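You operate a simulated robot arm through the tools that you are given. There is no shell and no other tool.

You run a simulated two-armed robot. Do the job below in one go: nothing can be reset, and whatever is moved stays where it is left.

Task
Pick up the white carton from the top of the grey side bench with one hand, pass it to the other hand and put it on the shelf under the grey side bench. Set down upright: carton.

The check looks at the end state, three seconds after you hand in, the way a careful person would. Anything else that was tipped, shoved, dropped, spilled or broken makes it a failure.

Robot
Two 7-joint arms with two-finger parallel grippers on one trunk, on a base that moves. Base frame: it is fixed to the floor where the robot stands at the start and does not move with it; the origin is under the middle of the robot, x ahead of it, y to its left, z up. Readings come in m, rad, newtons and seconds.
The left shoulder is at the start at [0.05, 0.168, 1.057], the right one opposite. With the tool pointing down near the work surface each hand reaches from about 0.2 to 0.66 m from the robot's upright axis, wherever it stands, measured 20 degrees to its own side. Places, roughly: carton [-2, -2.5, 0.75]; shelf under the grey side bench [-1.6, -2.2, 0.2]. Payload 1.57 kg a hand.
Tool frame (each hand has its own): the origin (TCP) lies between the finger pads and is the grasp point; the fingertips stand 0.03 m ahead of it; z points along the fingers, y is the line along which they close. The gripper opens to 0.08 m. The fingers are 0.017 m wide and 0.012 m thick; the gripper's body (0.04 by 0.082 m) begins 0.08 m behind the TCP.
Orientation is that of the tool frame in the base frame, as [roll, pitch, yaw] about the fixed x, y, z axes, in that order (R = Rz(yaw) Ry(pitch) Rx(roll)). With the fingers straight down and closing along the base's y, the tool's x points along the base's -x, its y along +y and its z along -z.

Tools
- The arms move only by the tool drive_tool. It takes "left_series", "right_series" or both (then of equal length, played together; a hand with none holds still); each is a list of rows, each a list of 7 numbers: the shift along the tool's x, y, z in m, then the turn, a rotation vector about the tool's x, y, z in rad, then the closure in counts, from 0 (fully open) to 255 (shut). In form: [[tx, ty, tz, rx, ry, rz, jaw], ...]. A call has 1 to 20 rows; each row is the pose to reach, as a shift and turn from the pose commanded when the call began, along the tool's axes at that moment. A row lasts 0.2 s, in which the tool goes at most 0.05 m and 0.15 rad; a call with a longer step from one row to the next is refused whole, and so is a gripper value outside its range. A pose out of reach is approached as far as the arm can. The call stops where the force on the tool passes 40 N (or 10 N more than at its start, if that is more) or the arm is blocked; 0.2 s more then pass. Each finger travels about 0.045 m/s and halts on what it meets, pressing with about 43 N; the grip force reading is that of the motor and also rises with nothing between the fingers. The clock runs only during rows and for 0.2 s after the last one: add rows that repeat a pose to give the fingers time. The reply holds the time, the measured pose of the TCP, the force on the tool along the base axes, the opening and the grip force, in the units named above and with some noise, with the torque about the TCP (base axes, N m) and any sound that the robot's microphone picked up.
- Cameras (640 x 400 px; columns grow to the right, rows downward): "scene" is now at [0.1286, -0.0093, 1.2635]; the picture's right is [-0.11, -0.99, 0.00], its down [-0.60, 0.06, -0.80] and it looks along [0.79, -0.08, -0.60] (base axes); focal length 270 px, centre (320, 200). "left" rides on the left gripper at [0.072, 0.007, -0.122] in its tool frame; the picture's right is [-0.09, 1.00, 0.00], its down [-0.84, -0.08, -0.54] and it looks along [-0.54, -0.05, 0.84] (tool axes); focal length 238 px, centre (320, 200). "right" rides on the right gripper at [0.072, -0.007, -0.122] in its tool frame; the picture's right is [0.09, 1.00, 0.00], its down [-0.84, 0.08, -0.54] and it looks along [-0.54, 0.05, 0.84] (tool axes); focal length 238 px, centre (320, 200). There is no depth. A picture from a camera that has moved, and an enlarged one, comes with that camera's place and axes in the base frame and with its lens.
- camera(camera): a new picture of that camera. The clock stands still meanwhile.
- slide_trunk(by): slides the trunk up (or, below 0, down) by that many m; the arms and the scene camera ride with it, the base frame stays. It gives what a move gives, with no picture.
- steer(legs): drives the robot by 1 to 6 legs, each [ahead, left, turn to the left] in m, m and rad, along the robot's own axes; the way and the turn of a leg run together, so that a leg with both is an arc; at most 1.5 m and 3.142 rad a leg. The arms and the cameras ride along, it lands a little off, and it stops where it bumps. It gives what a move gives.
- pan_tilt(pan, tilt): turns the head with the scene camera to pan (to the left, within 1.396 rad either way) and tilt (down, from -0.506 to 1.204), counted from straight ahead of the robot. It gives what a move gives.
- enlarge(camera, box): a new picture of the part [left, top, right, bottom] of that camera's present view, enlarged. The clock stands still meanwhile.
- hand_in(): hands the job in; it is judged then, once.

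Places have to be worked out from the pictures, the camera data and where the tool is seen. Open the grippers and draw the arms clear of the work before you hand the job in, unless the task says otherwise.

The tools are called after "Emit:" by a JSON object that holds its "op" and its "data". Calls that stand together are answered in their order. drive_tool: Moves the arms, as the interface text tells. Its arguments: {"type":"object","properties":{"left_series":{"type":"array","items":{"type":"array","items":{"type":"number"}}},"right_series":{"type":"array","items":{"type":"array","items":{"type":"number"}}}},"required":[]} The other tools are called the same way: slide_trunk (by) moves the trunk up or down; steer (legs) drives the base; pan_tilt (pan, tilt) turns the head that bears the scene camera; camera (camera) takes a picture; enlarge (camera, box) takes an enlarged picture of a part of a camera's view; hand_in () hands the job in.

At the start:

```text
t: 0.0
left_tcp_pos: [0.3908, 0.1268, 1.0833]
left_orientation: [-3.141, 0.0, -3.14]
left_contact_force: [0.4, -0.2, 0.3]
left_moment: [0.0, -0.01, -0.02]
left_width: 0.0799
left_grasp_force: 0.0
right_tcp_pos: [0.4373, -0.1815, 1.0402]
right_orientation: [-3.14, -0.001, -3.139]
right_contact_force: [-0.2, -1.1, -0.5]
right_moment: [0.01, -0.04, 0.0]
right_width: 0.0801
right_grasp_force: 0.1
trunk travel left (down, up): [-0.225, 0.218]
robot x, y, heading: [0.004, 0.0012, 0.0]
head pan, tilt (commanded): [-0.106, 0.649]
```

scene: 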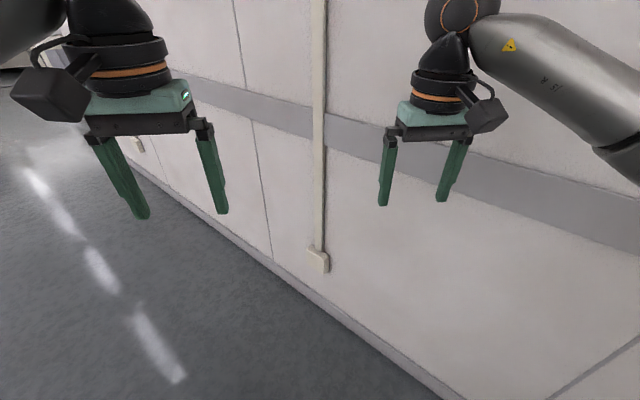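
right: 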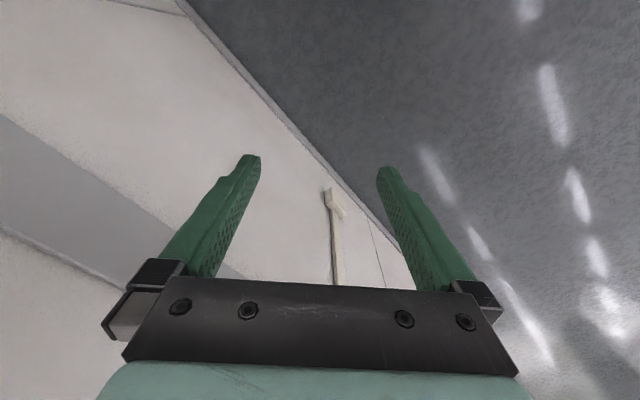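
left: 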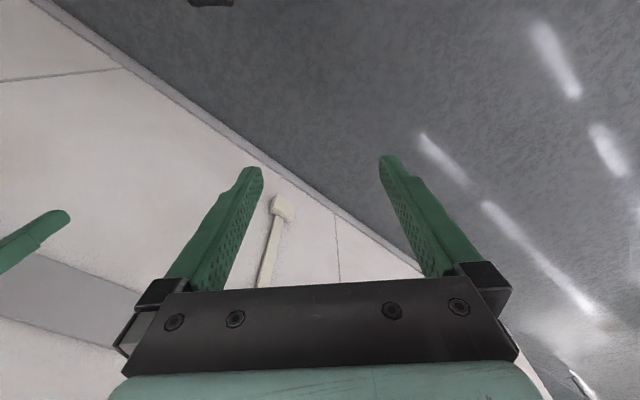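

The robot faces a wall; the bench should be behind and to the right. I turn the head to the right to look around first.

Emit:
{"op": "pan_tilt", "data": {"pan": -1.396, "tilt": 0.3}}

Emit:
{"op": "camera", "data": {"camera": "scene"}}

```text
t: 1.5
left_tcp_pos: [0.3903, 0.1266, 1.0832]
left_orientation: [-3.141, 0.0, -3.14]
left_contact_force: [0.1, 0.1, 1.5]
left_moment: [0.0, 0.02, 0.0]
left_width: 0.0799
left_grasp_force: 0.0
right_tcp_pos: [0.4374, -0.183, 1.0399]
right_orientation: [-3.14, 0.0, 3.141]
right_contact_force: [0.1, -0.2, 0.5]
right_moment: [0.03, 0.02, -0.01]
right_width: 0.0799
right_grasp_force: 0.0
trunk travel left (down, up): [-0.225, 0.218]
robot x, y, heading: [-0.0024, 0.0018, 0.0]
head pan, tilt (commanded): [-1.396, 0.3]
```

```text
taken
camera scene: at [0.0586, -0.092, 1.2953], right [-0.98, -0.17, 0.0], down [-0.05, 0.29, -0.96], along [0.17, -0.94, -0.3], focal length 270 px, centre (320, 200)
```

scene: 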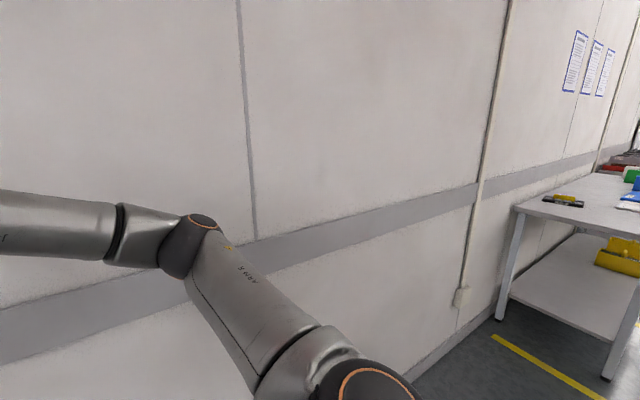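

The wall runs diagonally ahead-right (about 45°), and the bench is along it further to the back-right. I look left too before driving, to check the free floor.

Emit:
{"op": "pan_tilt", "data": {"pan": 1.396, "tilt": 0.3}}

Emit:
{"op": "camera", "data": {"camera": "scene"}}

```text
t: 3.9
left_tcp_pos: [0.3895, 0.1262, 1.0821]
left_orientation: [-3.141, -0.001, -3.14]
left_contact_force: [-0.3, -0.7, 0.0]
left_moment: [0.02, -0.01, 0.01]
left_width: 0.08
left_grasp_force: 0.2
right_tcp_pos: [0.437, -0.1825, 1.0404]
right_orientation: [-3.141, 0.0, 3.141]
right_contact_force: [0.0, 0.5, -0.4]
right_moment: [0.0, -0.01, 0.0]
right_width: 0.0798
right_grasp_force: 0.1
trunk travel left (down, up): [-0.225, 0.218]
robot x, y, heading: [0.0016, 0.001, -0.0]
head pan, tilt (commanded): [1.396, 0.3]
```

```text
taken
camera scene: at [0.0585, 0.0918, 1.2953], right [0.98, -0.17, 0.0], down [-0.05, -0.29, -0.96], along [0.17, 0.94, -0.3], focal length 270 px, centre (320, 200)
```

scene: 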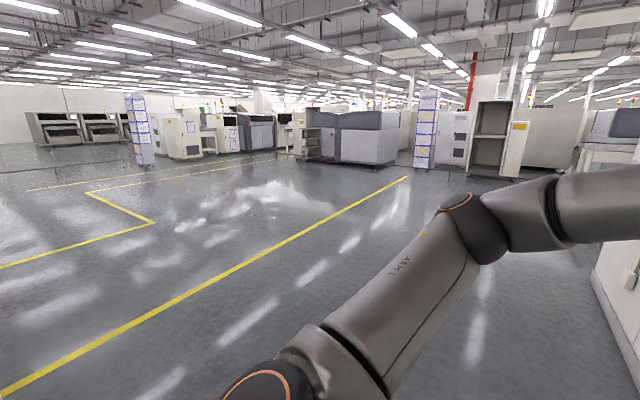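

The left side is open floor. I turn left in place (away from the wall) toward heading ≈ -2.3 rad to face the bench region.

Emit:
{"op": "steer", "data": {"legs": [[0, 0, 2.0]]}}

Emit:
{"op": "pan_tilt", "data": {"pan": 0.6, "tilt": 0.4}}

Emit:
{"op": "camera", "data": {"camera": "scene"}}

```text
t: 9.1
left_tcp_pos: [-0.2717, 0.3075, 1.0831]
left_orientation: [-3.141, 0.001, -1.16]
left_contact_force: [-1.2, 0.2, -0.2]
left_moment: [-0.04, 0.02, 0.03]
left_width: 0.0802
left_grasp_force: 0.0
right_tcp_pos: [-0.007, 0.473, 1.0406]
right_orientation: [3.141, 0.0, -1.159]
right_contact_force: [-0.3, 0.4, 1.0]
right_moment: [-0.01, 0.0, -0.03]
right_width: 0.08
right_grasp_force: 0.0
trunk travel left (down, up): [-0.225, 0.218]
robot x, y, heading: [-0.0012, 0.0021, 1.985]
head pan, tilt (commanded): [1.396, 0.3]
```

```text
t: 10.2
left_tcp_pos: [-0.2729, 0.3081, 1.0827]
left_orientation: [-3.141, 0.0, -1.16]
left_contact_force: [-0.8, 0.7, 0.3]
left_moment: [0.01, 0.01, 0.01]
left_width: 0.0799
left_grasp_force: 0.1
right_tcp_pos: [-0.0056, 0.4722, 1.0402]
right_orientation: [-3.141, -0.001, -1.161]
right_contact_force: [0.5, -0.2, 0.5]
right_moment: [-0.02, 0.0, -0.01]
right_width: 0.0802
right_grasp_force: 0.1
trunk travel left (down, up): [-0.225, 0.218]
robot x, y, heading: [-0.0003, 0.0017, 1.98]
head pan, tilt (commanded): [0.6, 0.4]
```

```text
taken
camera scene: at [-0.0922, 0.0857, 1.286], right [0.53, 0.85, 0.0], down [0.33, -0.21, -0.92], along [-0.78, 0.49, -0.39], focal length 270 px, centre (320, 200)
```

scene: 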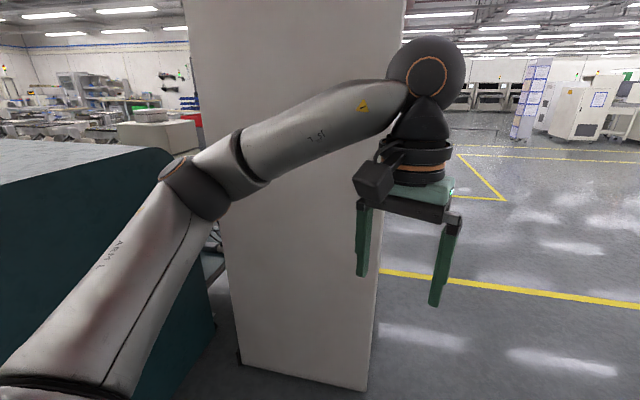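

A tall pillar and a teal cabinet stand near on what was behind the robot. I look further left to see how close they are before turning more.

Emit:
{"op": "pan_tilt", "data": {"pan": 1.396, "tilt": 0.6}}

Emit:
{"op": "camera", "data": {"camera": "scene"}}

```text
t: 11.3
left_tcp_pos: [-0.2725, 0.3075, 1.0819]
left_orientation: [3.14, 0.0, -1.159]
left_contact_force: [-0.3, -0.3, 0.5]
left_moment: [0.01, 0.0, -0.03]
left_width: 0.0802
left_grasp_force: 0.0
right_tcp_pos: [-0.0067, 0.4742, 1.0395]
right_orientation: [3.14, 0.0, -1.162]
right_contact_force: [0.0, 0.1, -0.9]
right_moment: [0.02, 0.0, 0.0]
right_width: 0.08
right_grasp_force: 0.1
trunk travel left (down, up): [-0.225, 0.218]
robot x, y, heading: [0.0003, -0.0032, 1.98]
head pan, tilt (commanded): [1.396, 0.6]
```

```text
taken
camera scene: at [-0.0996, 0.016, 1.2678], right [-0.23, 0.97, 0.0], down [0.55, 0.13, -0.83], along [-0.8, -0.19, -0.56], focal length 270 px, centre (320, 200)
```

scene: 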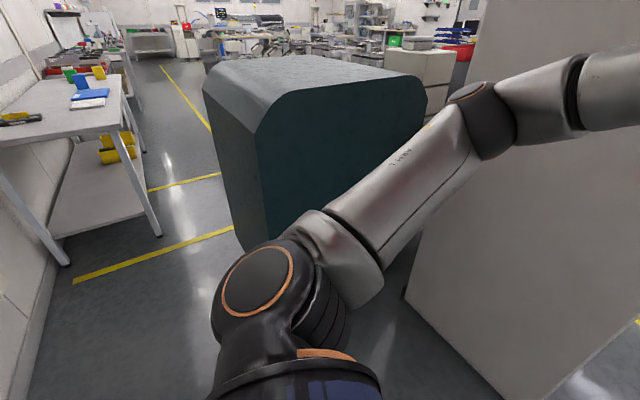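

The bench is on the left of this view, with a teal machine opposite. There is enough clearance to keep rotating in place, so I turn further left to face down the aisle.

Emit:
{"op": "steer", "data": {"legs": [[0, 0, 1.95]]}}

Emit:
{"op": "pan_tilt", "data": {"pan": 0.0, "tilt": 0.55}}

Emit:
{"op": "camera", "data": {"camera": "scene"}}

```text
t: 16.3
left_tcp_pos: [-0.1965, -0.36, 1.0818]
left_orientation: [3.141, -0.001, 0.76]
left_contact_force: [0.3, -0.7, -1.0]
left_moment: [0.02, 0.02, 0.03]
left_width: 0.08
left_grasp_force: 0.3
right_tcp_pos: [-0.4424, -0.1667, 1.041]
right_orientation: [3.139, -0.001, 0.759]
right_contact_force: [-0.1, -0.2, 0.1]
right_moment: [-0.01, 0.01, -0.02]
right_width: 0.0801
right_grasp_force: 0.0
trunk travel left (down, up): [-0.225, 0.218]
robot x, y, heading: [-0.0007, 0.002, -2.383]
head pan, tilt (commanded): [1.396, 0.6]
```

```text
t: 17.9
left_tcp_pos: [-0.1967, -0.3611, 1.0817]
left_orientation: [-3.141, 0.0, 0.757]
left_contact_force: [0.8, -0.3, 0.1]
left_moment: [-0.01, -0.07, -0.03]
left_width: 0.0801
left_grasp_force: 0.2
right_tcp_pos: [-0.4439, -0.167, 1.0407]
right_orientation: [-3.141, 0.001, 0.758]
right_contact_force: [0.3, 0.0, 0.7]
right_moment: [0.01, 0.02, 0.02]
right_width: 0.08
right_grasp_force: 0.0
trunk travel left (down, up): [-0.225, 0.218]
robot x, y, heading: [0.0013, 0.001, -2.385]
head pan, tilt (commanded): [0.0, 0.55]
```

```text
taken
camera scene: at [-0.092, -0.0893, 1.2723], right [-0.69, 0.73, 0.0], down [0.38, 0.36, -0.85], along [-0.62, -0.59, -0.52], focal length 270 px, centre (320, 200)
```

scene: 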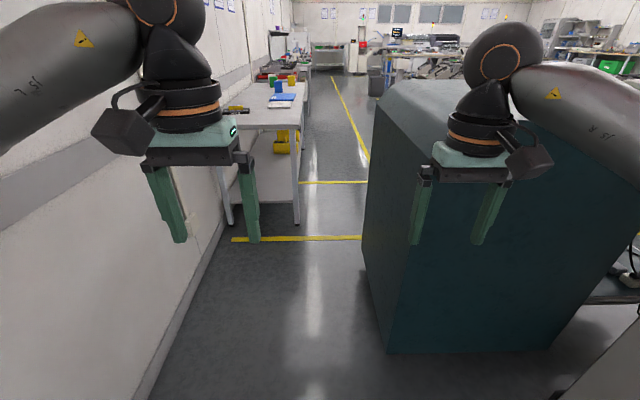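

Heading is now roughly down the aisle. I estimate the wall is ~0.7 m to my left, the teal machine's side ~0.33 m right of my centreline from 0.83–1.43 m ahead, and the bench's near end at ~1.87 m ahead. I zoom in on the bench and look down at my base footprint.

Emit:
{"op": "enlarge", "data": {"camera": "scene", "box": [210, 40, 370, 140]}}

Emit:
{"op": "pan_tilt", "data": {"pan": -0.5, "tilt": 1.204}}

Emit:
{"op": "camera", "data": {"camera": "scene"}}

```text
4.00 times, centred on (290, 90) of scene
camera zoom: at [-0.092, -0.0893, 1.2723], right [-0.69, 0.73, 0.0], down [0.38, 0.36, -0.85], along [-0.62, -0.59, -0.52], focal length 1080 px, centre (440, 640)
```

zoom: 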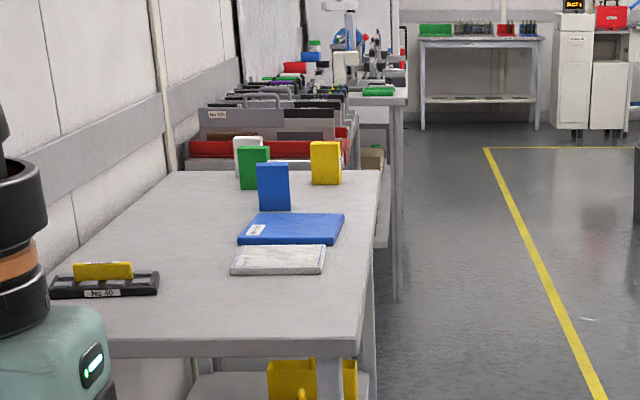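

```text
t: 18.9
left_tcp_pos: [-0.1969, -0.3605, 1.0824]
left_orientation: [3.141, 0.001, 0.756]
left_contact_force: [0.7, 0.0, 0.3]
left_moment: [0.05, 0.04, 0.0]
left_width: 0.0799
left_grasp_force: 0.0
right_tcp_pos: [-0.4436, -0.1681, 1.0408]
right_orientation: [-3.141, -0.001, 0.757]
right_contact_force: [0.1, -0.4, -0.4]
right_moment: [-0.03, 0.03, 0.0]
right_width: 0.08
right_grasp_force: 0.1
trunk travel left (down, up): [-0.225, 0.218]
robot x, y, heading: [0.0024, -0.0004, -2.389]
head pan, tilt (commanded): [-0.499, 1.201]
```

```text
taken
camera scene: at [-0.0809, -0.0419, 1.2232], right [-0.26, 0.97, 0.0], down [0.9, 0.24, -0.36], along [-0.35, -0.09, -0.93], focal length 270 px, centre (320, 200)
```

scene: 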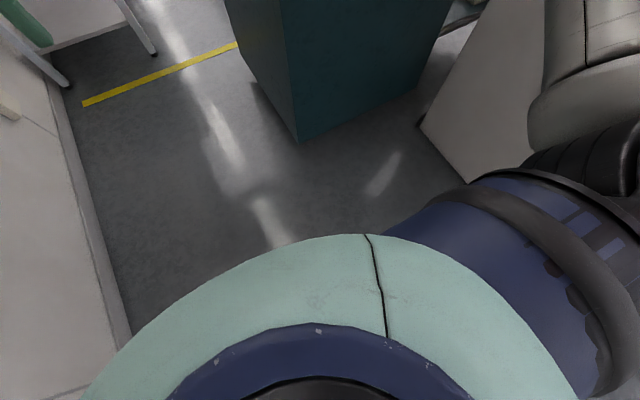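

The white carton stands on the bench just behind the green box, with blue and yellow ones near it, so I must take care around them. I raise the trunk so the arms clear the teal machine, then tilt the right hand backward so its camera can show me my own base footprint.

Emit:
{"op": "slide_trunk", "data": {"by": 0.21}}

Emit:
{"op": "drive_tool", "data": {"right_series": [[0, 0, 0, 0, 0.14, 0, 0], [0, 0, 0, 0, 0.28, 0, 0], [0, 0, 0, 0, 0.42, 0, 0], [0, 0, 0, 0, 0.56, 0, 0], [0, 0, 0, 0, 0.7, 0, 0], [0, 0, 0, 0, 0.84, 0, 0], [0, 0, 0, 0, 0.98, 0, 0], [0, 0, 0, 0, 0.98, 0, 0]]}}

Emit:
{"op": "camera", "data": {"camera": "right"}}

```text
t: 21.1
left_tcp_pos: [-0.1963, -0.3603, 1.2933]
left_orientation: [-3.141, 0.001, 0.759]
left_contact_force: [0.2, -0.2, 0.5]
left_moment: [0.03, -0.01, -0.02]
left_width: 0.0799
left_grasp_force: 0.2
right_tcp_pos: [-0.4432, -0.167, 1.2512]
right_orientation: [3.141, 0.0, 0.759]
right_contact_force: [-0.3, -0.5, 0.0]
right_moment: [0.01, 0.01, -0.02]
right_width: 0.08
right_grasp_force: 0.1
trunk travel left (down, up): [-0.435, 0.008]
robot x, y, heading: [-0.0014, -0.0001, -2.385]
head pan, tilt (commanded): [-0.499, 1.201]
```

```text
t: 22.9
left_tcp_pos: [-0.1983, -0.3601, 1.2933]
left_orientation: [-3.141, 0.0, 0.758]
left_contact_force: [0.1, 0.1, 0.2]
left_moment: [0.0, -0.01, 0.01]
left_width: 0.08
left_grasp_force: 0.0
right_tcp_pos: [-0.3685, -0.1338, 1.1998]
right_orientation: [3.14, -0.98, 0.758]
right_contact_force: [-0.2, 0.7, -0.3]
right_moment: [-0.03, 0.02, 0.0]
right_width: 0.0803
right_grasp_force: 0.0
right hand out of reach, approached as far as the arm can: row 5, 6, 7, 8
trunk travel left (down, up): [-0.435, 0.008]
robot x, y, heading: [0.0016, -0.003, -2.387]
head pan, tilt (commanded): [-0.499, 1.201]
```

```text
taken
camera right: at [-0.418, -0.171, 1.3275], right [0.72, -0.69, 0.08], down [-0.61, -0.69, -0.39], along [0.33, 0.24, -0.92], focal length 238 px, centre (320, 200)
```

right: 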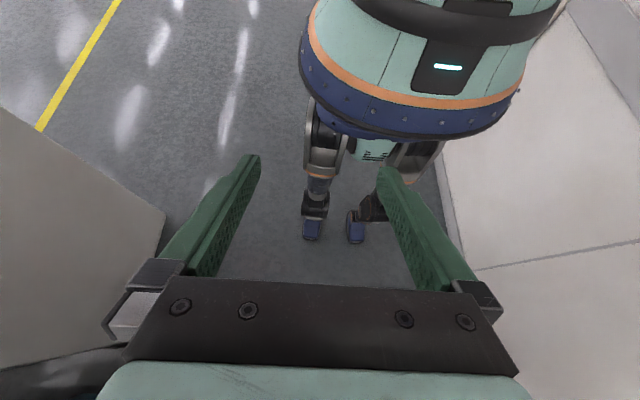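

My body is a narrow torso (~0.25 m radius) on two small feet, so it should fit. I put the right hand back to pointing down.

Emit:
{"op": "drive_tool", "data": {"right_series": [[0, 0, 0, 0, -0.14, 0, 0], [0, 0, 0, 0, -0.28, 0, 0], [0, 0, 0, 0, -0.42, 0, 0], [0, 0, 0, 0, -0.56, 0, 0], [0, 0, 0, 0, -0.7, 0, 0], [0, 0, 0, 0, -0.84, 0, 0], [0, 0, 0, 0, -0.98, 0, 0], [0, 0, 0, 0, -0.98, 0, 0]]}}

Emit:
{"op": "pan_tilt", "data": {"pan": 0.0, "tilt": 0.6}}

Emit:
{"op": "camera", "data": {"camera": "scene"}}

```text
t: 24.7
left_tcp_pos: [-0.1976, -0.3606, 1.2919]
left_orientation: [3.141, 0.002, 0.761]
left_contact_force: [-0.4, -0.1, 0.0]
left_moment: [0.02, -0.02, 0.03]
left_width: 0.08
left_grasp_force: 0.1
right_tcp_pos: [-0.3652, -0.1386, 1.2001]
right_orientation: [-3.141, 0.002, 0.757]
right_contact_force: [-0.4, -0.2, 0.6]
right_moment: [0.0, 0.01, 0.01]
right_width: 0.0803
right_grasp_force: 0.0
trunk travel left (down, up): [-0.435, 0.008]
robot x, y, heading: [-0.0016, -0.0001, -2.386]
head pan, tilt (commanded): [-0.499, 1.201]
```

```text
t: 25.7
left_tcp_pos: [-0.1964, -0.361, 1.2918]
left_orientation: [3.14, -0.001, 0.76]
left_contact_force: [0.3, 0.0, 0.1]
left_moment: [0.01, 0.0, -0.03]
left_width: 0.0802
left_grasp_force: 0.0
right_tcp_pos: [-0.3646, -0.1393, 1.1993]
right_orientation: [-3.141, -0.001, 0.756]
right_contact_force: [0.2, 0.5, 0.1]
right_moment: [0.01, 0.01, -0.01]
right_width: 0.0801
right_grasp_force: 0.0
trunk travel left (down, up): [-0.435, 0.008]
robot x, y, heading: [0.0009, -0.0002, -2.386]
head pan, tilt (commanded): [0.0, 0.6]
```

```text
taken
camera scene: at [-0.091, -0.0883, 1.4777], right [-0.69, 0.73, 0.0], down [0.41, 0.39, -0.82], along [-0.6, -0.57, -0.57], focal length 270 px, centre (320, 200)
```

scene: 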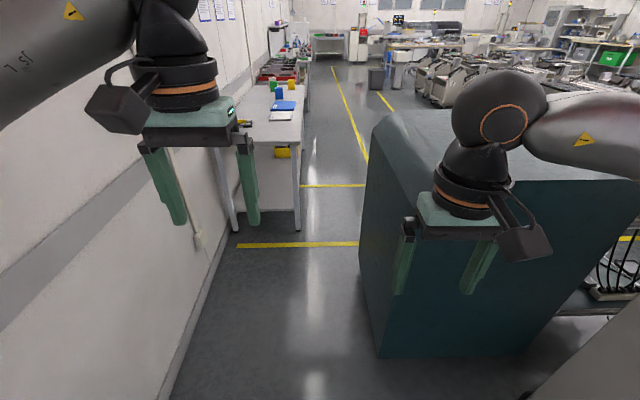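

The right hand settled slightly lower; I raise it 8 cm for clearance over the teal machine, then shift a bit left and drive ahead alongside the machine.

Emit:
{"op": "drive_tool", "data": {"right_series": [[0, 0, -0.04, 0, 0, 0, 0], [0, 0, -0.08, 0, 0, 0, 0]]}}

Emit:
{"op": "steer", "data": {"legs": [[0, 0.07, 0.03], [0.8, 0, 0]]}}

Emit:
{"op": "camera", "data": {"camera": "scene"}}

```text
t: 26.3
left_tcp_pos: [-0.1964, -0.3607, 1.2926]
left_orientation: [3.141, 0.0, 0.76]
left_contact_force: [-0.2, -0.2, -0.2]
left_moment: [0.01, 0.0, 0.0]
left_width: 0.0801
left_grasp_force: 0.1
right_tcp_pos: [-0.3624, -0.1381, 1.2801]
right_orientation: [-3.141, -0.003, 0.757]
right_contact_force: [-0.4, -1.0, 0.9]
right_moment: [0.02, 0.0, 0.0]
right_width: 0.0801
right_grasp_force: 0.1
trunk travel left (down, up): [-0.435, 0.008]
robot x, y, heading: [-0.0001, 0.0033, -2.387]
head pan, tilt (commanded): [0.0, 0.6]
```

```text
t: 31.6
left_tcp_pos: [-0.7192, -0.9977, 1.2937]
left_orientation: [3.14, -0.001, 0.784]
left_contact_force: [0.1, 0.4, 0.0]
left_moment: [0.02, 0.01, -0.02]
left_width: 0.0799
left_grasp_force: 0.0
right_tcp_pos: [-0.891, -0.78, 1.2797]
right_orientation: [3.141, 0.0, 0.782]
right_contact_force: [1.0, -1.0, -0.4]
right_moment: [-0.02, -0.02, 0.02]
right_width: 0.0798
right_grasp_force: 0.0
trunk travel left (down, up): [-0.435, 0.008]
robot x, y, heading: [-0.5347, -0.6329, -2.36]
head pan, tilt (commanded): [0.0, 0.6]
```

```text
taken
camera scene: at [-0.6211, -0.7226, 1.4778], right [-0.7, 0.71, 0.0], down [0.4, 0.4, -0.82], along [-0.59, -0.58, -0.57], focal length 270 px, centre (320, 200)
```

scene: 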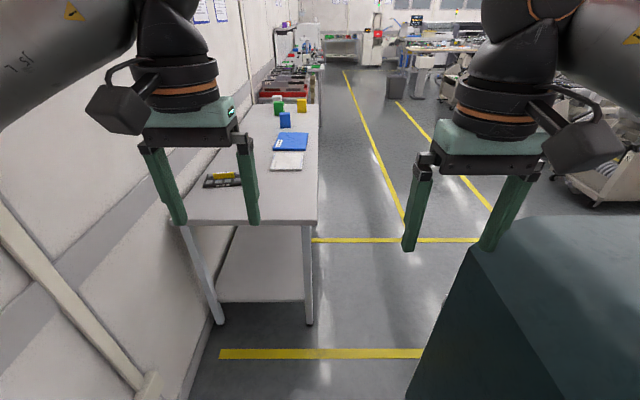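

I'm alongside the teal machine now. The bench spans about 1.84–3.64 m down the aisle with its front edge just left of my centreline. I zoom in on the objects on the bench.

Emit:
{"op": "enlarge", "data": {"camera": "scene", "box": [240, 70, 352, 140]}}

Emit:
{"op": "pan_tilt", "data": {"pan": -0.7, "tilt": 0.7}}

Emit:
{"op": "camera", "data": {"camera": "scene"}}

```text
5.71 times, centred on (296, 105) of scene
camera zoom: at [-0.6211, -0.7226, 1.4778], right [-0.7, 0.71, 0.0], down [0.4, 0.4, -0.82], along [-0.59, -0.58, -0.57], focal length 1543 px, centre (457, 743)
```

zoom: 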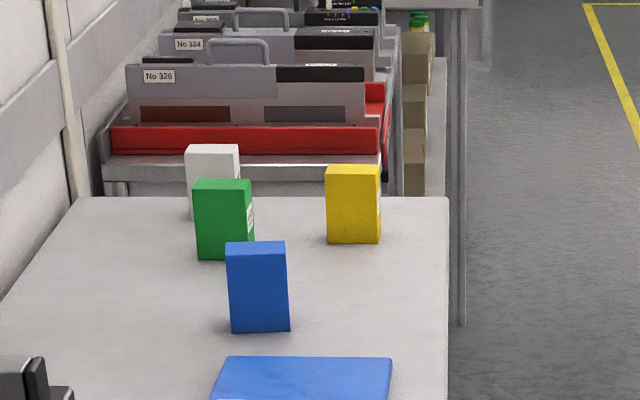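

```text
t: 32.7
left_tcp_pos: [-0.72, -0.9974, 1.2924]
left_orientation: [-3.141, -0.002, 0.783]
left_contact_force: [-0.6, 0.2, 0.2]
left_moment: [0.01, -0.02, 0.01]
left_width: 0.0801
left_grasp_force: 0.1
right_tcp_pos: [-0.8913, -0.7793, 1.2804]
right_orientation: [-3.141, 0.0, 0.781]
right_contact_force: [0.0, 1.1, -0.3]
right_moment: [0.0, -0.01, -0.01]
right_width: 0.0801
right_grasp_force: 0.1
trunk travel left (down, up): [-0.435, 0.008]
robot x, y, heading: [-0.5298, -0.6295, -2.36]
head pan, tilt (commanded): [-0.7, 0.7]
```

```text
taken
camera scene: at [-0.6429, -0.6671, 1.4692], right [-0.08, 1.0, 0.0], down [0.64, 0.05, -0.77], along [-0.76, -0.06, -0.64], focal length 270 px, centre (320, 200)
```

scene: 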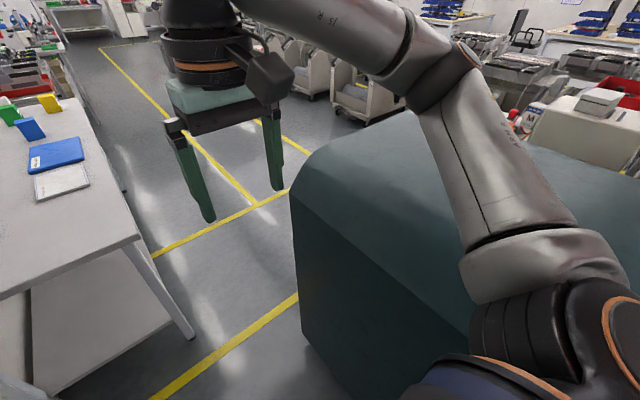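

Estimates: teal machine's far corner and bench's near corner leave a 0.56 m diagonal gap; my body is ~0.2 m radius, so I drive ahead 0.64 m and then diagonally right through the middle of that gap, arms up high.

Emit:
{"op": "steer", "data": {"legs": [[0.64, 0, 0], [0.5, -0.5, 0]]}}

Emit:
{"op": "pan_tilt", "data": {"pan": 0.6, "tilt": 0.6}}

Emit:
{"op": "camera", "data": {"camera": "scene"}}

```text
t: 38.4
left_tcp_pos: [-1.4006, -1.4494, 1.2928]
left_orientation: [-3.14, 0.002, 0.787]
left_contact_force: [0.2, 0.0, 0.8]
left_moment: [0.0, -0.01, -0.01]
left_width: 0.08
left_grasp_force: 0.1
right_tcp_pos: [-1.572, -1.2315, 1.2812]
right_orientation: [-3.14, 0.0, 0.787]
right_contact_force: [-0.3, 0.0, -0.8]
right_moment: [0.0, 0.04, 0.03]
right_width: 0.08
right_grasp_force: 0.2
trunk travel left (down, up): [-0.435, 0.008]
robot x, y, heading: [-1.2144, -1.0848, -2.353]
head pan, tilt (commanded): [-0.7, 0.7]
stopped in leg 2: the robot was blocked; the commanded pose is now the measured one
```

```text
t: 39.8
left_tcp_pos: [-1.4024, -1.449, 1.2927]
left_orientation: [-3.141, 0.0, 0.788]
left_contact_force: [-0.5, 0.2, 0.5]
left_moment: [0.0, 0.0, 0.0]
left_width: 0.0802
left_grasp_force: 0.1
right_tcp_pos: [-1.5742, -1.2318, 1.2803]
right_orientation: [-3.142, -0.002, 0.786]
right_contact_force: [0.5, 0.0, -0.9]
right_moment: [-0.01, 0.03, 0.03]
right_width: 0.0799
right_grasp_force: 0.0
trunk travel left (down, up): [-0.435, 0.008]
robot x, y, heading: [-1.2158, -1.0836, -2.349]
head pan, tilt (commanded): [0.6, 0.6]
```

```text
taken
camera scene: at [-1.2576, -1.1975, 1.4778], right [-0.98, 0.18, 0.0], down [0.1, 0.56, -0.83], along [-0.15, -0.81, -0.56], focal length 270 px, centre (320, 200)
```

scene: 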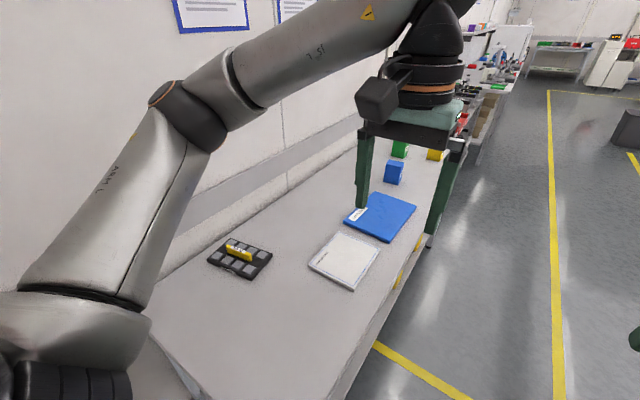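

The base was blocked right in the gap. I look down-left and down-right to see which side is touching.

Emit:
{"op": "pan_tilt", "data": {"pan": 0.8, "tilt": 1.2}}

Emit:
{"op": "camera", "data": {"camera": "scene"}}

Emit:
{"op": "pan_tilt", "data": {"pan": -1.2, "tilt": 1.2}}

Emit:
{"op": "camera", "data": {"camera": "scene"}}

```text
t: 40.8
left_tcp_pos: [-1.401, -1.4489, 1.292]
left_orientation: [3.14, 0.001, 0.788]
left_contact_force: [-0.4, 0.1, 0.7]
left_moment: [0.02, 0.0, -0.02]
left_width: 0.08
left_grasp_force: 0.1
right_tcp_pos: [-1.5752, -1.2314, 1.2795]
right_orientation: [-3.141, -0.001, 0.788]
right_contact_force: [0.2, 0.2, -0.2]
right_moment: [0.01, 0.02, -0.03]
right_width: 0.0801
right_grasp_force: 0.0
trunk travel left (down, up): [-0.435, 0.008]
robot x, y, heading: [-1.2144, -1.0798, -2.359]
head pan, tilt (commanded): [0.799, 1.201]
```

```text
taken
camera scene: at [-1.2405, -1.1666, 1.4332], right [-1.0, -0.02, 0.0], down [-0.01, 0.93, -0.36], along [0.01, -0.36, -0.93], focal length 270 px, centre (320, 200)
```

scene: 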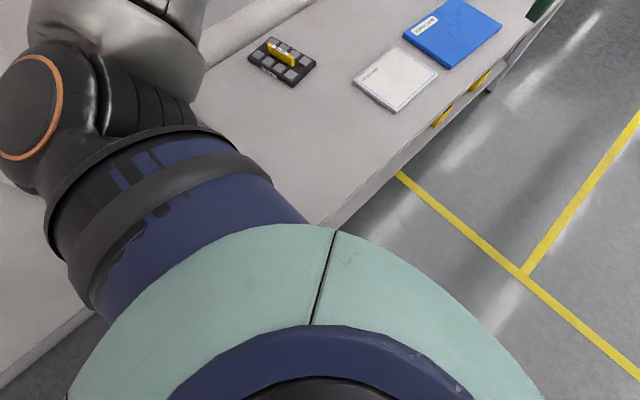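

```text
t: 42.8
left_tcp_pos: [-1.4019, -1.4492, 1.2929]
left_orientation: [3.141, -0.001, 0.787]
left_contact_force: [-0.6, -0.5, 0.4]
left_moment: [0.0, -0.03, 0.04]
left_width: 0.0799
left_grasp_force: 0.0
right_tcp_pos: [-1.5736, -1.2312, 1.2803]
right_orientation: [3.141, -0.002, 0.786]
right_contact_force: [0.7, -0.1, 0.4]
right_moment: [0.05, 0.02, -0.02]
right_width: 0.08
right_grasp_force: 0.0
trunk travel left (down, up): [-0.435, 0.008]
robot x, y, heading: [-1.2174, -1.0835, -2.359]
head pan, tilt (commanded): [-1.201, 1.201]
```

```text
taken
camera scene: at [-1.2927, -1.0882, 1.4332], right [0.4, 0.92, 0.0], down [0.85, -0.37, -0.36], along [-0.33, 0.15, -0.93], focal length 270 px, centre (320, 200)
```

scene: 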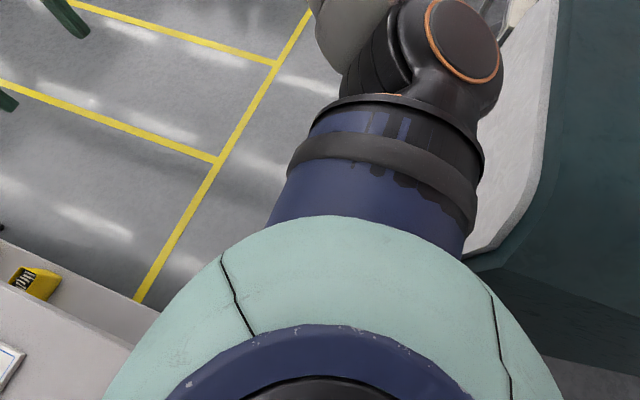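

Geometrically I'm midway between both corners; I can't see which one touches. I test with a small nudge away from the bench corner (back-right).

Emit:
{"op": "steer", "data": {"legs": [[-0.02, -0.02, 0]]}}

```text
t: 43.5
left_tcp_pos: [-1.4011, -1.448, 1.2916]
left_orientation: [-3.141, -0.001, 0.788]
left_contact_force: [0.0, -0.4, -0.6]
left_moment: [-0.01, 0.01, 0.02]
left_width: 0.08
left_grasp_force: 0.2
right_tcp_pos: [-1.5746, -1.2318, 1.2796]
right_orientation: [-3.14, 0.001, 0.787]
right_contact_force: [0.5, 0.0, 0.2]
right_moment: [0.05, 0.01, -0.01]
right_width: 0.08
right_grasp_force: 0.0
trunk travel left (down, up): [-0.435, 0.008]
robot x, y, heading: [-1.2138, -1.0834, -2.352]
head pan, tilt (commanded): [-1.201, 1.201]
stopped in leg 1: the robot was blocked; the commanded pose is now the measured one
```

That was blocked, so the contact is on the teal-machine side. I nudge slightly ahead-left, toward the bench corner.

Emit:
{"op": "steer", "data": {"legs": [[0.02, 0.02, 0]]}}

```text
t: 44.3
left_tcp_pos: [-1.3987, -1.4514, 1.2931]
left_orientation: [-3.141, 0.002, 0.788]
left_contact_force: [0.6, 0.4, -0.7]
left_moment: [0.02, -0.02, 0.0]
left_width: 0.0799
left_grasp_force: 0.0
right_tcp_pos: [-1.5706, -1.2338, 1.2792]
right_orientation: [-3.14, 0.0, 0.786]
right_contact_force: [0.4, -0.7, -0.3]
right_moment: [0.0, -0.01, -0.03]
right_width: 0.0802
right_grasp_force: 0.0
trunk travel left (down, up): [-0.435, 0.008]
robot x, y, heading: [-1.2135, -1.0855, -2.352]
head pan, tilt (commanded): [-1.201, 1.201]
stopped in leg 1: the robot was blocked; the commanded pose is now the measured one
```

Blocked there as well; I back out along the way I came (back-left) by 8 cm to free the base.

Emit:
{"op": "steer", "data": {"legs": [[-0.08, 0.08, 0]]}}

```text
t: 45.7
left_tcp_pos: [-1.2877, -1.4504, 1.2921]
left_orientation: [3.141, 0.003, 0.785]
left_contact_force: [0.1, 0.5, 0.6]
left_moment: [-0.02, 0.02, -0.02]
left_width: 0.0799
left_grasp_force: 0.1
right_tcp_pos: [-1.4595, -1.2327, 1.2795]
right_orientation: [-3.139, 0.001, 0.786]
right_contact_force: [-1.0, 0.1, -0.5]
right_moment: [0.03, 0.04, -0.01]
right_width: 0.0803
right_grasp_force: 0.1
trunk travel left (down, up): [-0.435, 0.008]
robot x, y, heading: [-1.1012, -1.0837, -2.355]
head pan, tilt (commanded): [-1.201, 1.201]
```

Backing out was free, so the base is likely boxy and its diagonal jams between the corners. I back off further, then rotate right ~45° so its sides line up with the gap (travel along base -x at y ≈ -1.074).

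Emit:
{"op": "steer", "data": {"legs": [[-0.18, 0.17, 0], [0, 0, -0.787]]}}

Emit:
{"op": "pan_tilt", "data": {"pan": 0.0, "tilt": 1.0}}

Emit:
{"op": "camera", "data": {"camera": "scene"}}

```text
t: 49.9
left_tcp_pos: [-1.2395, -1.2111, 1.292]
left_orientation: [3.141, 0.0, 0.008]
left_contact_force: [0.9, 0.3, 0.4]
left_moment: [-0.01, -0.02, 0.03]
left_width: 0.0801
left_grasp_force: 0.1
right_tcp_pos: [-1.2109, -0.9376, 1.2794]
right_orientation: [-3.14, -0.001, 0.009]
right_contact_force: [0.0, -0.4, 0.4]
right_moment: [0.03, 0.03, 0.0]
right_width: 0.0801
right_grasp_force: 0.2
trunk travel left (down, up): [-0.435, 0.008]
robot x, y, heading: [-0.8495, -1.0816, -3.135]
head pan, tilt (commanded): [-1.201, 1.201]
```

```text
t: 51.3
left_tcp_pos: [-1.24, -1.213, 1.2919]
left_orientation: [3.142, 0.001, 0.009]
left_contact_force: [-0.3, 1.5, 0.5]
left_moment: [0.05, -0.03, 0.01]
left_width: 0.0799
left_grasp_force: 0.1
right_tcp_pos: [-1.21, -0.9377, 1.2795]
right_orientation: [-3.14, -0.001, 0.009]
right_contact_force: [0.5, -0.5, 0.2]
right_moment: [0.03, 0.02, -0.01]
right_width: 0.08
right_grasp_force: 0.1
trunk travel left (down, up): [-0.435, 0.008]
robot x, y, heading: [-0.8488, -1.0815, -3.128]
head pan, tilt (commanded): [0.0, 1.0]
```

```text
taken
camera scene: at [-0.9576, -1.0837, 1.4458], right [-0.01, 1.0, 0.0], down [0.84, 0.01, -0.54], along [-0.54, -0.01, -0.84], focal length 270 px, centre (320, 200)
```

scene: 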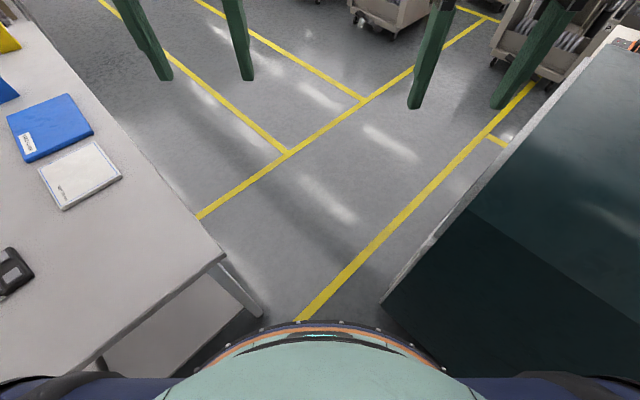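

Now I can see both corners: gap runs from y≈-1.35 (bench) to y≈-0.78 (machine), middle y≈-1.062. I trim my line by 2 cm to the right and drive straight through along base -x.

Emit:
{"op": "steer", "data": {"legs": [[0.05, -0.02, -0.0135], [0.75, 0, 0]]}}

```text
t: 54.0
left_tcp_pos: [-1.5747, -1.2063, 1.2905]
left_orientation: [-3.14, -0.002, 0.002]
left_contact_force: [-0.7, 0.1, 0.2]
left_moment: [-0.01, -0.12, -0.01]
left_width: 0.08
left_grasp_force: 0.1
right_tcp_pos: [-1.5446, -0.9316, 1.2775]
right_orientation: [-3.138, -0.003, 0.008]
right_contact_force: [-0.7, -0.2, 0.1]
right_moment: [-0.02, -0.08, -0.01]
right_width: 0.08
right_grasp_force: 0.0
trunk travel left (down, up): [-0.435, 0.008]
robot x, y, heading: [-1.1819, -1.0823, -3.138]
head pan, tilt (commanded): [0.0, 1.0]
stopped in leg 2: the robot was blocked; the commanded pose is now the measured one
```

Blocked again at x=-1.18. I look straight down ahead to see what's touching.

Emit:
{"op": "pan_tilt", "data": {"pan": 0.9, "tilt": 1.1}}

Emit:
{"op": "camera", "data": {"camera": "scene"}}

Emit:
{"op": "pan_tilt", "data": {"pan": -0.9, "tilt": 1.1}}

Emit:
{"op": "camera", "data": {"camera": "scene"}}

```text
t: 55.2
left_tcp_pos: [-1.5709, -1.2056, 1.2936]
left_orientation: [3.14, 0.004, 0.002]
left_contact_force: [-0.3, 0.7, 0.0]
left_moment: [-0.03, -0.04, 0.0]
left_width: 0.0799
left_grasp_force: 0.0
right_tcp_pos: [-1.5401, -0.9311, 1.2802]
right_orientation: [3.141, 0.001, 0.006]
right_contact_force: [0.7, 0.3, 0.8]
right_moment: [-0.04, 0.01, 0.0]
right_width: 0.0799
right_grasp_force: 0.0
trunk travel left (down, up): [-0.435, 0.008]
robot x, y, heading: [-1.1802, -1.0761, -3.136]
head pan, tilt (commanded): [0.901, 1.1]
```

```text
taken
camera scene: at [-1.2572, -1.128, 1.4392], right [-0.79, 0.62, 0.0], down [0.55, 0.7, -0.45], along [-0.28, -0.36, -0.89], focal length 270 px, centre (320, 200)
```

scene: 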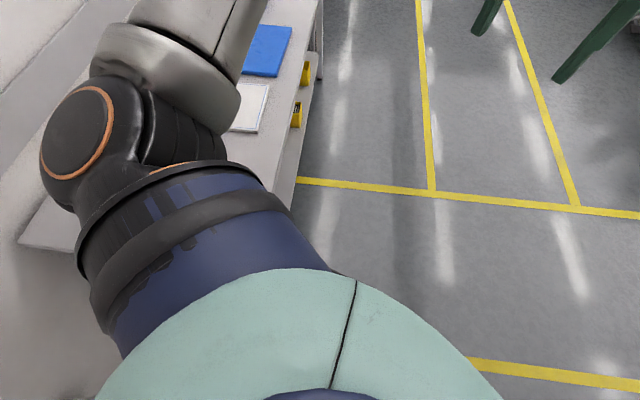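

```text
t: 57.0
left_tcp_pos: [-1.5697, -1.2067, 1.2924]
left_orientation: [-3.141, 0.003, 0.003]
left_contact_force: [-0.1, 0.1, -0.1]
left_moment: [-0.01, 0.02, 0.02]
left_width: 0.08
left_grasp_force: 0.1
right_tcp_pos: [-1.5395, -0.9308, 1.281]
right_orientation: [-3.139, 0.0, 0.006]
right_contact_force: [0.2, -0.6, -0.3]
right_moment: [0.0, 0.01, -0.01]
right_width: 0.08
right_grasp_force: 0.1
trunk travel left (down, up): [-0.435, 0.008]
robot x, y, heading: [-1.183, -1.0791, -3.134]
head pan, tilt (commanded): [-0.901, 1.1]
```

```text
taken
camera scene: at [-1.258, -1.0292, 1.4392], right [0.78, 0.63, 0.0], down [0.56, -0.69, -0.45], along [-0.28, 0.35, -0.89], focal length 270 px, centre (320, 200)
```

scene: 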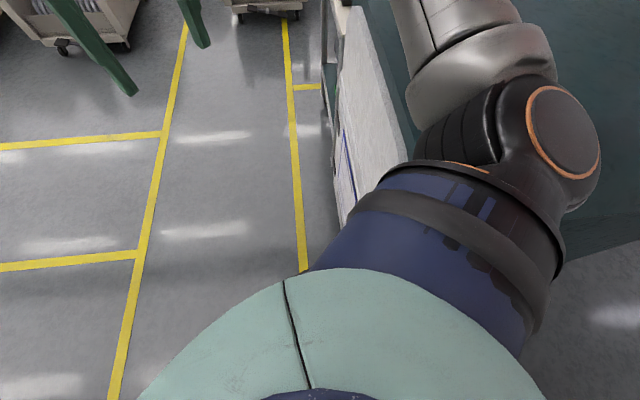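

Both sides look extremely close; my base seems to be round with about 0.29 m radius, roughly the size of the gap. Before trying again, I look at the wider area beyond the machine for another route.

Emit:
{"op": "pan_tilt", "data": {"pan": -1.2, "tilt": 0.35}}

Emit:
{"op": "camera", "data": {"camera": "scene"}}

Emit:
{"op": "pan_tilt", "data": {"pan": -0.3, "tilt": 0.35}}

Emit:
{"op": "camera", "data": {"camera": "scene"}}

```text
t: 58.1
left_tcp_pos: [-1.5697, -1.2076, 1.2933]
left_orientation: [-3.141, 0.002, 0.001]
left_contact_force: [-0.3, -0.1, 0.4]
left_moment: [-0.01, 0.02, 0.05]
left_width: 0.0801
left_grasp_force: 0.0
right_tcp_pos: [-1.5389, -0.9312, 1.2808]
right_orientation: [-3.141, 0.001, 0.007]
right_contact_force: [-0.6, 0.8, -0.5]
right_moment: [-0.04, 0.01, -0.03]
right_width: 0.08
right_grasp_force: 0.1
trunk travel left (down, up): [-0.435, 0.008]
robot x, y, heading: [-1.1801, -1.0769, -3.134]
head pan, tilt (commanded): [-1.201, 0.351]
```

```text
taken
camera scene: at [-1.2527, -0.9918, 1.5005], right [0.93, 0.37, 0.0], down [0.13, -0.32, -0.94], along [-0.35, 0.87, -0.34], focal length 270 px, centre (320, 200)
```

scene: 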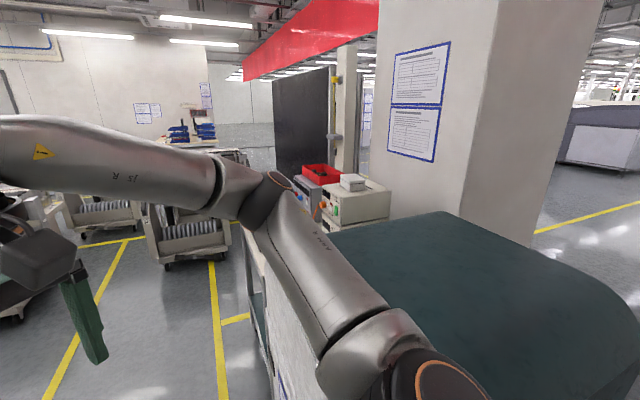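

```text
t: 59.3
left_tcp_pos: [-1.5691, -1.2062, 1.293]
left_orientation: [3.141, 0.004, 0.002]
left_contact_force: [0.2, 0.9, -0.4]
left_moment: [-0.02, -0.03, 0.0]
left_width: 0.0801
left_grasp_force: 0.1
right_tcp_pos: [-1.5398, -0.9323, 1.2805]
right_orientation: [-3.139, 0.001, 0.008]
right_contact_force: [0.6, -0.1, 0.0]
right_moment: [0.0, -0.01, -0.04]
right_width: 0.0801
right_grasp_force: 0.0
trunk travel left (down, up): [-0.435, 0.008]
robot x, y, heading: [-1.1804, -1.0804, -3.135]
head pan, tilt (commanded): [-0.3, 0.351]
```

```text
taken
camera scene: at [-1.3075, -1.0514, 1.5006], right [0.29, 0.96, 0.0], down [0.33, -0.1, -0.94], along [-0.9, 0.27, -0.34], focal length 270 px, centre (320, 200)
```

scene: 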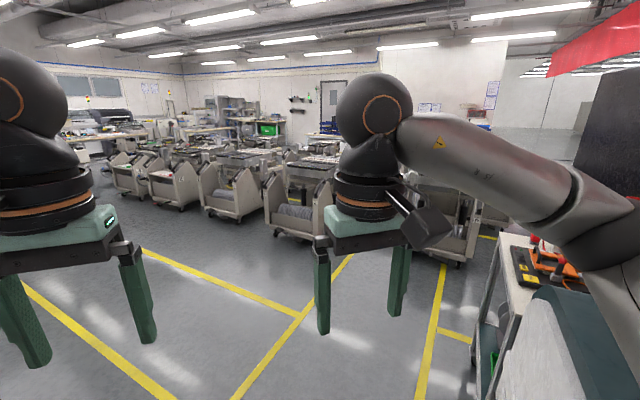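

The rest of the aisle beyond looks open but the alternative route around is unclear. I tilt the left hand backward to look at my own base and the two corners from the front.

Emit:
{"op": "drive_tool", "data": {"left_series": [[0, 0, 0, 0, 0.14, 0, 0], [0, 0, 0, 0, 0.28, 0, 0], [0, 0, 0, 0, 0.42, 0, 0], [0, 0, 0, 0, 0.56, 0, 0], [0, 0, 0, 0, 0.7, 0, 0], [0, 0, 0, 0, 0.84, 0, 0], [0, 0, 0, 0, 0.84, 0, 0]], "right_series": [[0, 0, 0, 0, 0.14, 0, 0], [0, 0, 0, 0, 0.28, 0, 0], [0, 0, 0, 0, 0.42, 0, 0], [0, 0, 0, 0, 0.56, 0, 0], [0, 0, 0, 0, 0.7, 0, 0], [0, 0, 0, 0, 0.84, 0, 0], [0, 0, 0, 0, 0.84, 0, 0]]}}

Emit:
{"op": "camera", "data": {"camera": "left"}}

Emit:
{"op": "camera", "data": {"camera": "right"}}

```text
t: 60.9
left_tcp_pos: [-1.5363, -1.2126, 1.2574]
left_orientation: [-3.14, -0.836, 0.002]
left_contact_force: [0.1, 0.6, -0.1]
left_moment: [-0.04, 0.01, -0.03]
left_width: 0.08
left_grasp_force: 0.1
left hand out of reach, approached as far as the arm can: row 5, 6, 7
right_tcp_pos: [-1.5323, -0.9305, 1.2743]
right_orientation: [-3.141, -0.792, 0.008]
right_contact_force: [0.0, 1.5, -0.2]
right_moment: [0.02, 0.02, -0.02]
right_width: 0.0802
right_grasp_force: 0.0
right hand out of reach, approached as far as the arm can: row 6, 7
trunk travel left (down, up): [-0.435, 0.008]
robot x, y, heading: [-1.1796, -1.076, -3.135]
head pan, tilt (commanded): [-0.3, 0.351]
```

```text
taken
camera left: at [-1.5783, -1.2189, 1.3917], right [-0.06, -1.0, -0.07], down [-0.96, 0.07, -0.26], along [0.26, 0.05, -0.96], focal length 238 px, centre (320, 200)
```

left: 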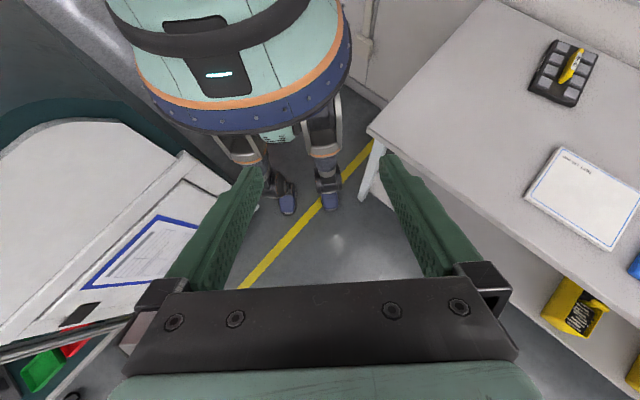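

```text
taken
camera right: at [-1.5691, -0.9245, 1.41], right [0.07, -1.0, 0.07], down [-0.97, -0.08, -0.21], along [0.22, -0.05, -0.97], focal length 238 px, centre (320, 200)
```

right: 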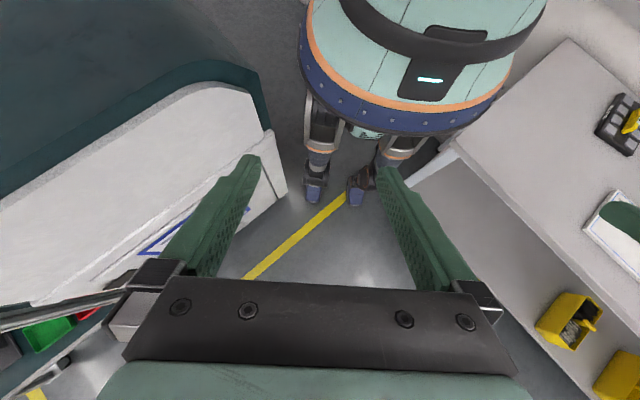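

The views show the gap between the machine corner and bench corner is essentially the same width as my base, so this way is a dead end. I return the hands to pointing down, back out and look for the way around the pillar on the other side.

Emit:
{"op": "drive_tool", "data": {"left_series": [[0, 0, 0, 0, -0.14, 0, 0], [0, 0, 0, 0, -0.28, 0, 0], [0, 0, 0, 0, -0.42, 0, 0], [0, 0, 0, 0, -0.56, 0, 0], [0, 0, 0, 0, -0.7, 0, 0], [0, 0, 0, 0, -0.84, 0, 0], [0, 0, 0, 0, -0.84, 0, 0]], "right_series": [[0, 0, 0, 0, -0.14, 0, 0], [0, 0, 0, 0, -0.28, 0, 0], [0, 0, 0, 0, -0.42, 0, 0], [0, 0, 0, 0, -0.56, 0, 0], [0, 0, 0, 0, -0.7, 0, 0], [0, 0, 0, 0, -0.84, 0, 0], [0, 0, 0, 0, -0.84, 0, 0]]}}

Emit:
{"op": "steer", "data": {"legs": [[-0.38, 0, 0]]}}

Emit:
{"op": "pan_tilt", "data": {"pan": 0.0, "tilt": 0.9}}

Emit:
{"op": "camera", "data": {"camera": "scene"}}

```text
t: 62.5
left_tcp_pos: [-1.5365, -1.2157, 1.2572]
left_orientation: [-3.139, 0.005, 0.003]
left_contact_force: [-0.1, 0.6, -0.2]
left_moment: [0.0, 0.0, 0.0]
left_width: 0.0801
left_grasp_force: 0.0
right_tcp_pos: [-1.5322, -0.9292, 1.2732]
right_orientation: [-3.141, 0.003, 0.005]
right_contact_force: [0.0, 0.1, -0.3]
right_moment: [0.0, -0.04, 0.02]
right_width: 0.0802
right_grasp_force: 0.1
trunk travel left (down, up): [-0.435, 0.008]
robot x, y, heading: [-1.1824, -1.0751, -3.132]
head pan, tilt (commanded): [-0.3, 0.351]
```

```text
t: 64.8
left_tcp_pos: [-1.1721, -1.2128, 1.2576]
left_orientation: [-3.141, 0.004, 0.0]
left_contact_force: [-0.8, 0.1, 0.7]
left_moment: [0.01, 0.0, 0.01]
left_width: 0.0799
left_grasp_force: 0.0
right_tcp_pos: [-1.1664, -0.9269, 1.2729]
right_orientation: [-3.14, 0.002, 0.004]
right_contact_force: [0.4, -1.2, -0.4]
right_moment: [-0.02, 0.0, -0.01]
right_width: 0.08
right_grasp_force: 0.0
trunk travel left (down, up): [-0.435, 0.008]
robot x, y, heading: [-0.8163, -1.0767, -3.138]
head pan, tilt (commanded): [-0.3, 0.351]
```

```text
t: 65.8
left_tcp_pos: [-1.1716, -1.2122, 1.2574]
left_orientation: [-3.141, 0.003, 0.001]
left_contact_force: [0.2, 0.2, 0.3]
left_moment: [0.02, 0.02, 0.01]
left_width: 0.08
left_grasp_force: 0.0
right_tcp_pos: [-1.1667, -0.9274, 1.2725]
right_orientation: [-3.139, 0.001, 0.004]
right_contact_force: [-0.9, -0.2, -0.4]
right_moment: [0.02, 0.01, -0.01]
right_width: 0.08
right_grasp_force: 0.0
trunk travel left (down, up): [-0.435, 0.008]
robot x, y, heading: [-0.8179, -1.0721, -3.134]
head pan, tilt (commanded): [0.0, 0.901]
```

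```text
taken
camera scene: at [-0.9292, -1.0765, 1.4531], right [0.0, 1.0, 0.0], down [0.78, 0.0, -0.62], along [-0.62, 0.0, -0.78], focal length 270 px, centre (320, 200)
```

scene: 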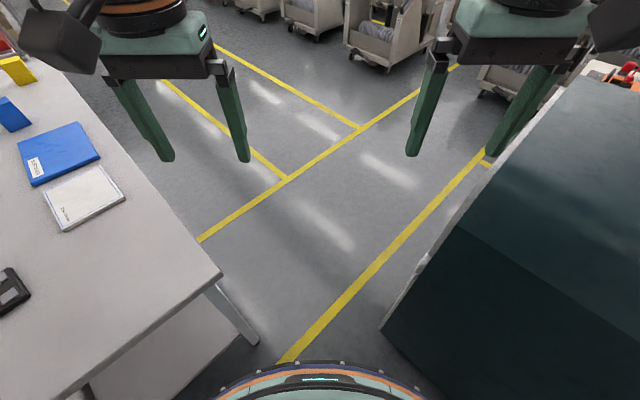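

From this vantage, the gap spans y≈-1.35 to -0.776, centre ≈-1.063, while both earlier stops were at y≈-1.083, i.e. off-centre toward the bench. I creep up on the true centre line and check my position before committing.

Emit:
{"op": "steer", "data": {"legs": [[0.2, -0.014, -0.005]]}}

Emit:
{"op": "pan_tilt", "data": {"pan": 0.0, "tilt": 1.1}}

Emit:
{"op": "camera", "data": {"camera": "scene"}}

```text
t: 67.4
left_tcp_pos: [-1.3777, -1.1965, 1.2578]
left_orientation: [3.14, 0.003, -0.006]
left_contact_force: [-1.2, -0.8, -0.4]
left_moment: [-0.01, -0.04, -0.02]
left_width: 0.0801
left_grasp_force: 0.1
right_tcp_pos: [-1.3707, -0.911, 1.2734]
right_orientation: [-3.138, 0.002, -0.002]
right_contact_force: [-0.7, 0.4, -0.2]
right_moment: [0.02, -0.04, -0.01]
right_width: 0.0801
right_grasp_force: 0.0
trunk travel left (down, up): [-0.435, 0.008]
robot x, y, heading: [-1.018, -1.059, 3.136]
head pan, tilt (commanded): [0.0, 0.901]
```

```text
t: 68.1
left_tcp_pos: [-1.3759, -1.1965, 1.2577]
left_orientation: [3.141, 0.004, -0.008]
left_contact_force: [-1.0, 0.8, 0.4]
left_moment: [-0.01, 0.02, 0.01]
left_width: 0.0801
left_grasp_force: 0.1
right_tcp_pos: [-1.3691, -0.91, 1.2718]
right_orientation: [-3.14, 0.002, -0.002]
right_contact_force: [0.0, 0.1, 0.3]
right_moment: [0.0, -0.02, -0.01]
right_width: 0.0799
right_grasp_force: 0.2
trunk travel left (down, up): [-0.435, 0.008]
robot x, y, heading: [-1.0192, -1.0631, 3.143]
head pan, tilt (commanded): [0.0, 1.1]
```

```text
taken
camera scene: at [-1.1199, -1.0618, 1.4392], right [0.0, 1.0, 0.0], down [0.89, 0.0, -0.45], along [-0.45, 0.0, -0.89], focal length 270 px, centre (320, 200)
```

scene: 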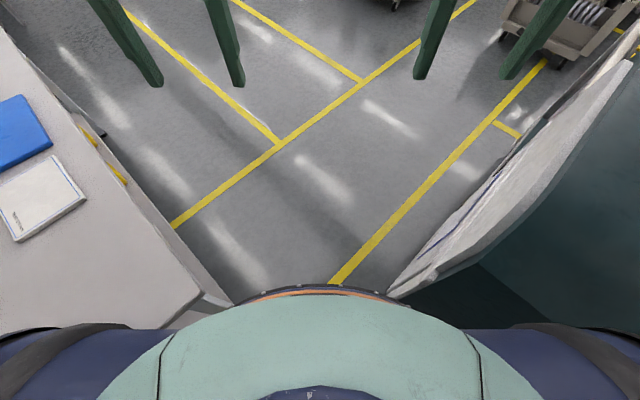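

I'm at y≈-1.061, heading straight along -x, with the bench corner at y≈-1.36 and machine corner ≈-0.785. I advance through in small legs.

Emit:
{"op": "steer", "data": {"legs": [[0.12, 0.005, 0]]}}

Emit:
{"op": "steer", "data": {"legs": [[0.08, 0.0, 0]]}}

```text
t: 69.4
left_tcp_pos: [-1.5, -1.2026, 1.2576]
left_orientation: [-3.14, 0.0, -0.003]
left_contact_force: [0.2, -0.9, 0.7]
left_moment: [-0.03, -0.03, -0.04]
left_width: 0.0801
left_grasp_force: 0.1
right_tcp_pos: [-1.4936, -0.9178, 1.2716]
right_orientation: [-3.14, 0.001, 0.001]
right_contact_force: [-0.1, 0.0, -0.2]
right_moment: [-0.02, -0.04, 0.03]
right_width: 0.0802
right_grasp_force: 0.0
trunk travel left (down, up): [-0.435, 0.008]
robot x, y, heading: [-1.1399, -1.0685, -3.142]
head pan, tilt (commanded): [0.0, 1.1]
```

```text
t: 70.4
left_tcp_pos: [-1.5674, -1.218, 1.2585]
left_orientation: [-3.14, 0.005, -0.001]
left_contact_force: [-0.8, 0.2, 0.0]
left_moment: [-0.03, -0.02, 0.01]
left_width: 0.08
left_grasp_force: 0.0
right_tcp_pos: [-1.5604, -0.9318, 1.2727]
right_orientation: [-3.14, 0.001, 0.002]
right_contact_force: [-0.9, 0.5, 0.3]
right_moment: [-0.01, -0.03, 0.02]
right_width: 0.08
right_grasp_force: 0.0
trunk travel left (down, up): [-0.435, 0.008]
robot x, y, heading: [-1.2082, -1.0811, -3.137]
head pan, tilt (commanded): [0.0, 1.1]
```

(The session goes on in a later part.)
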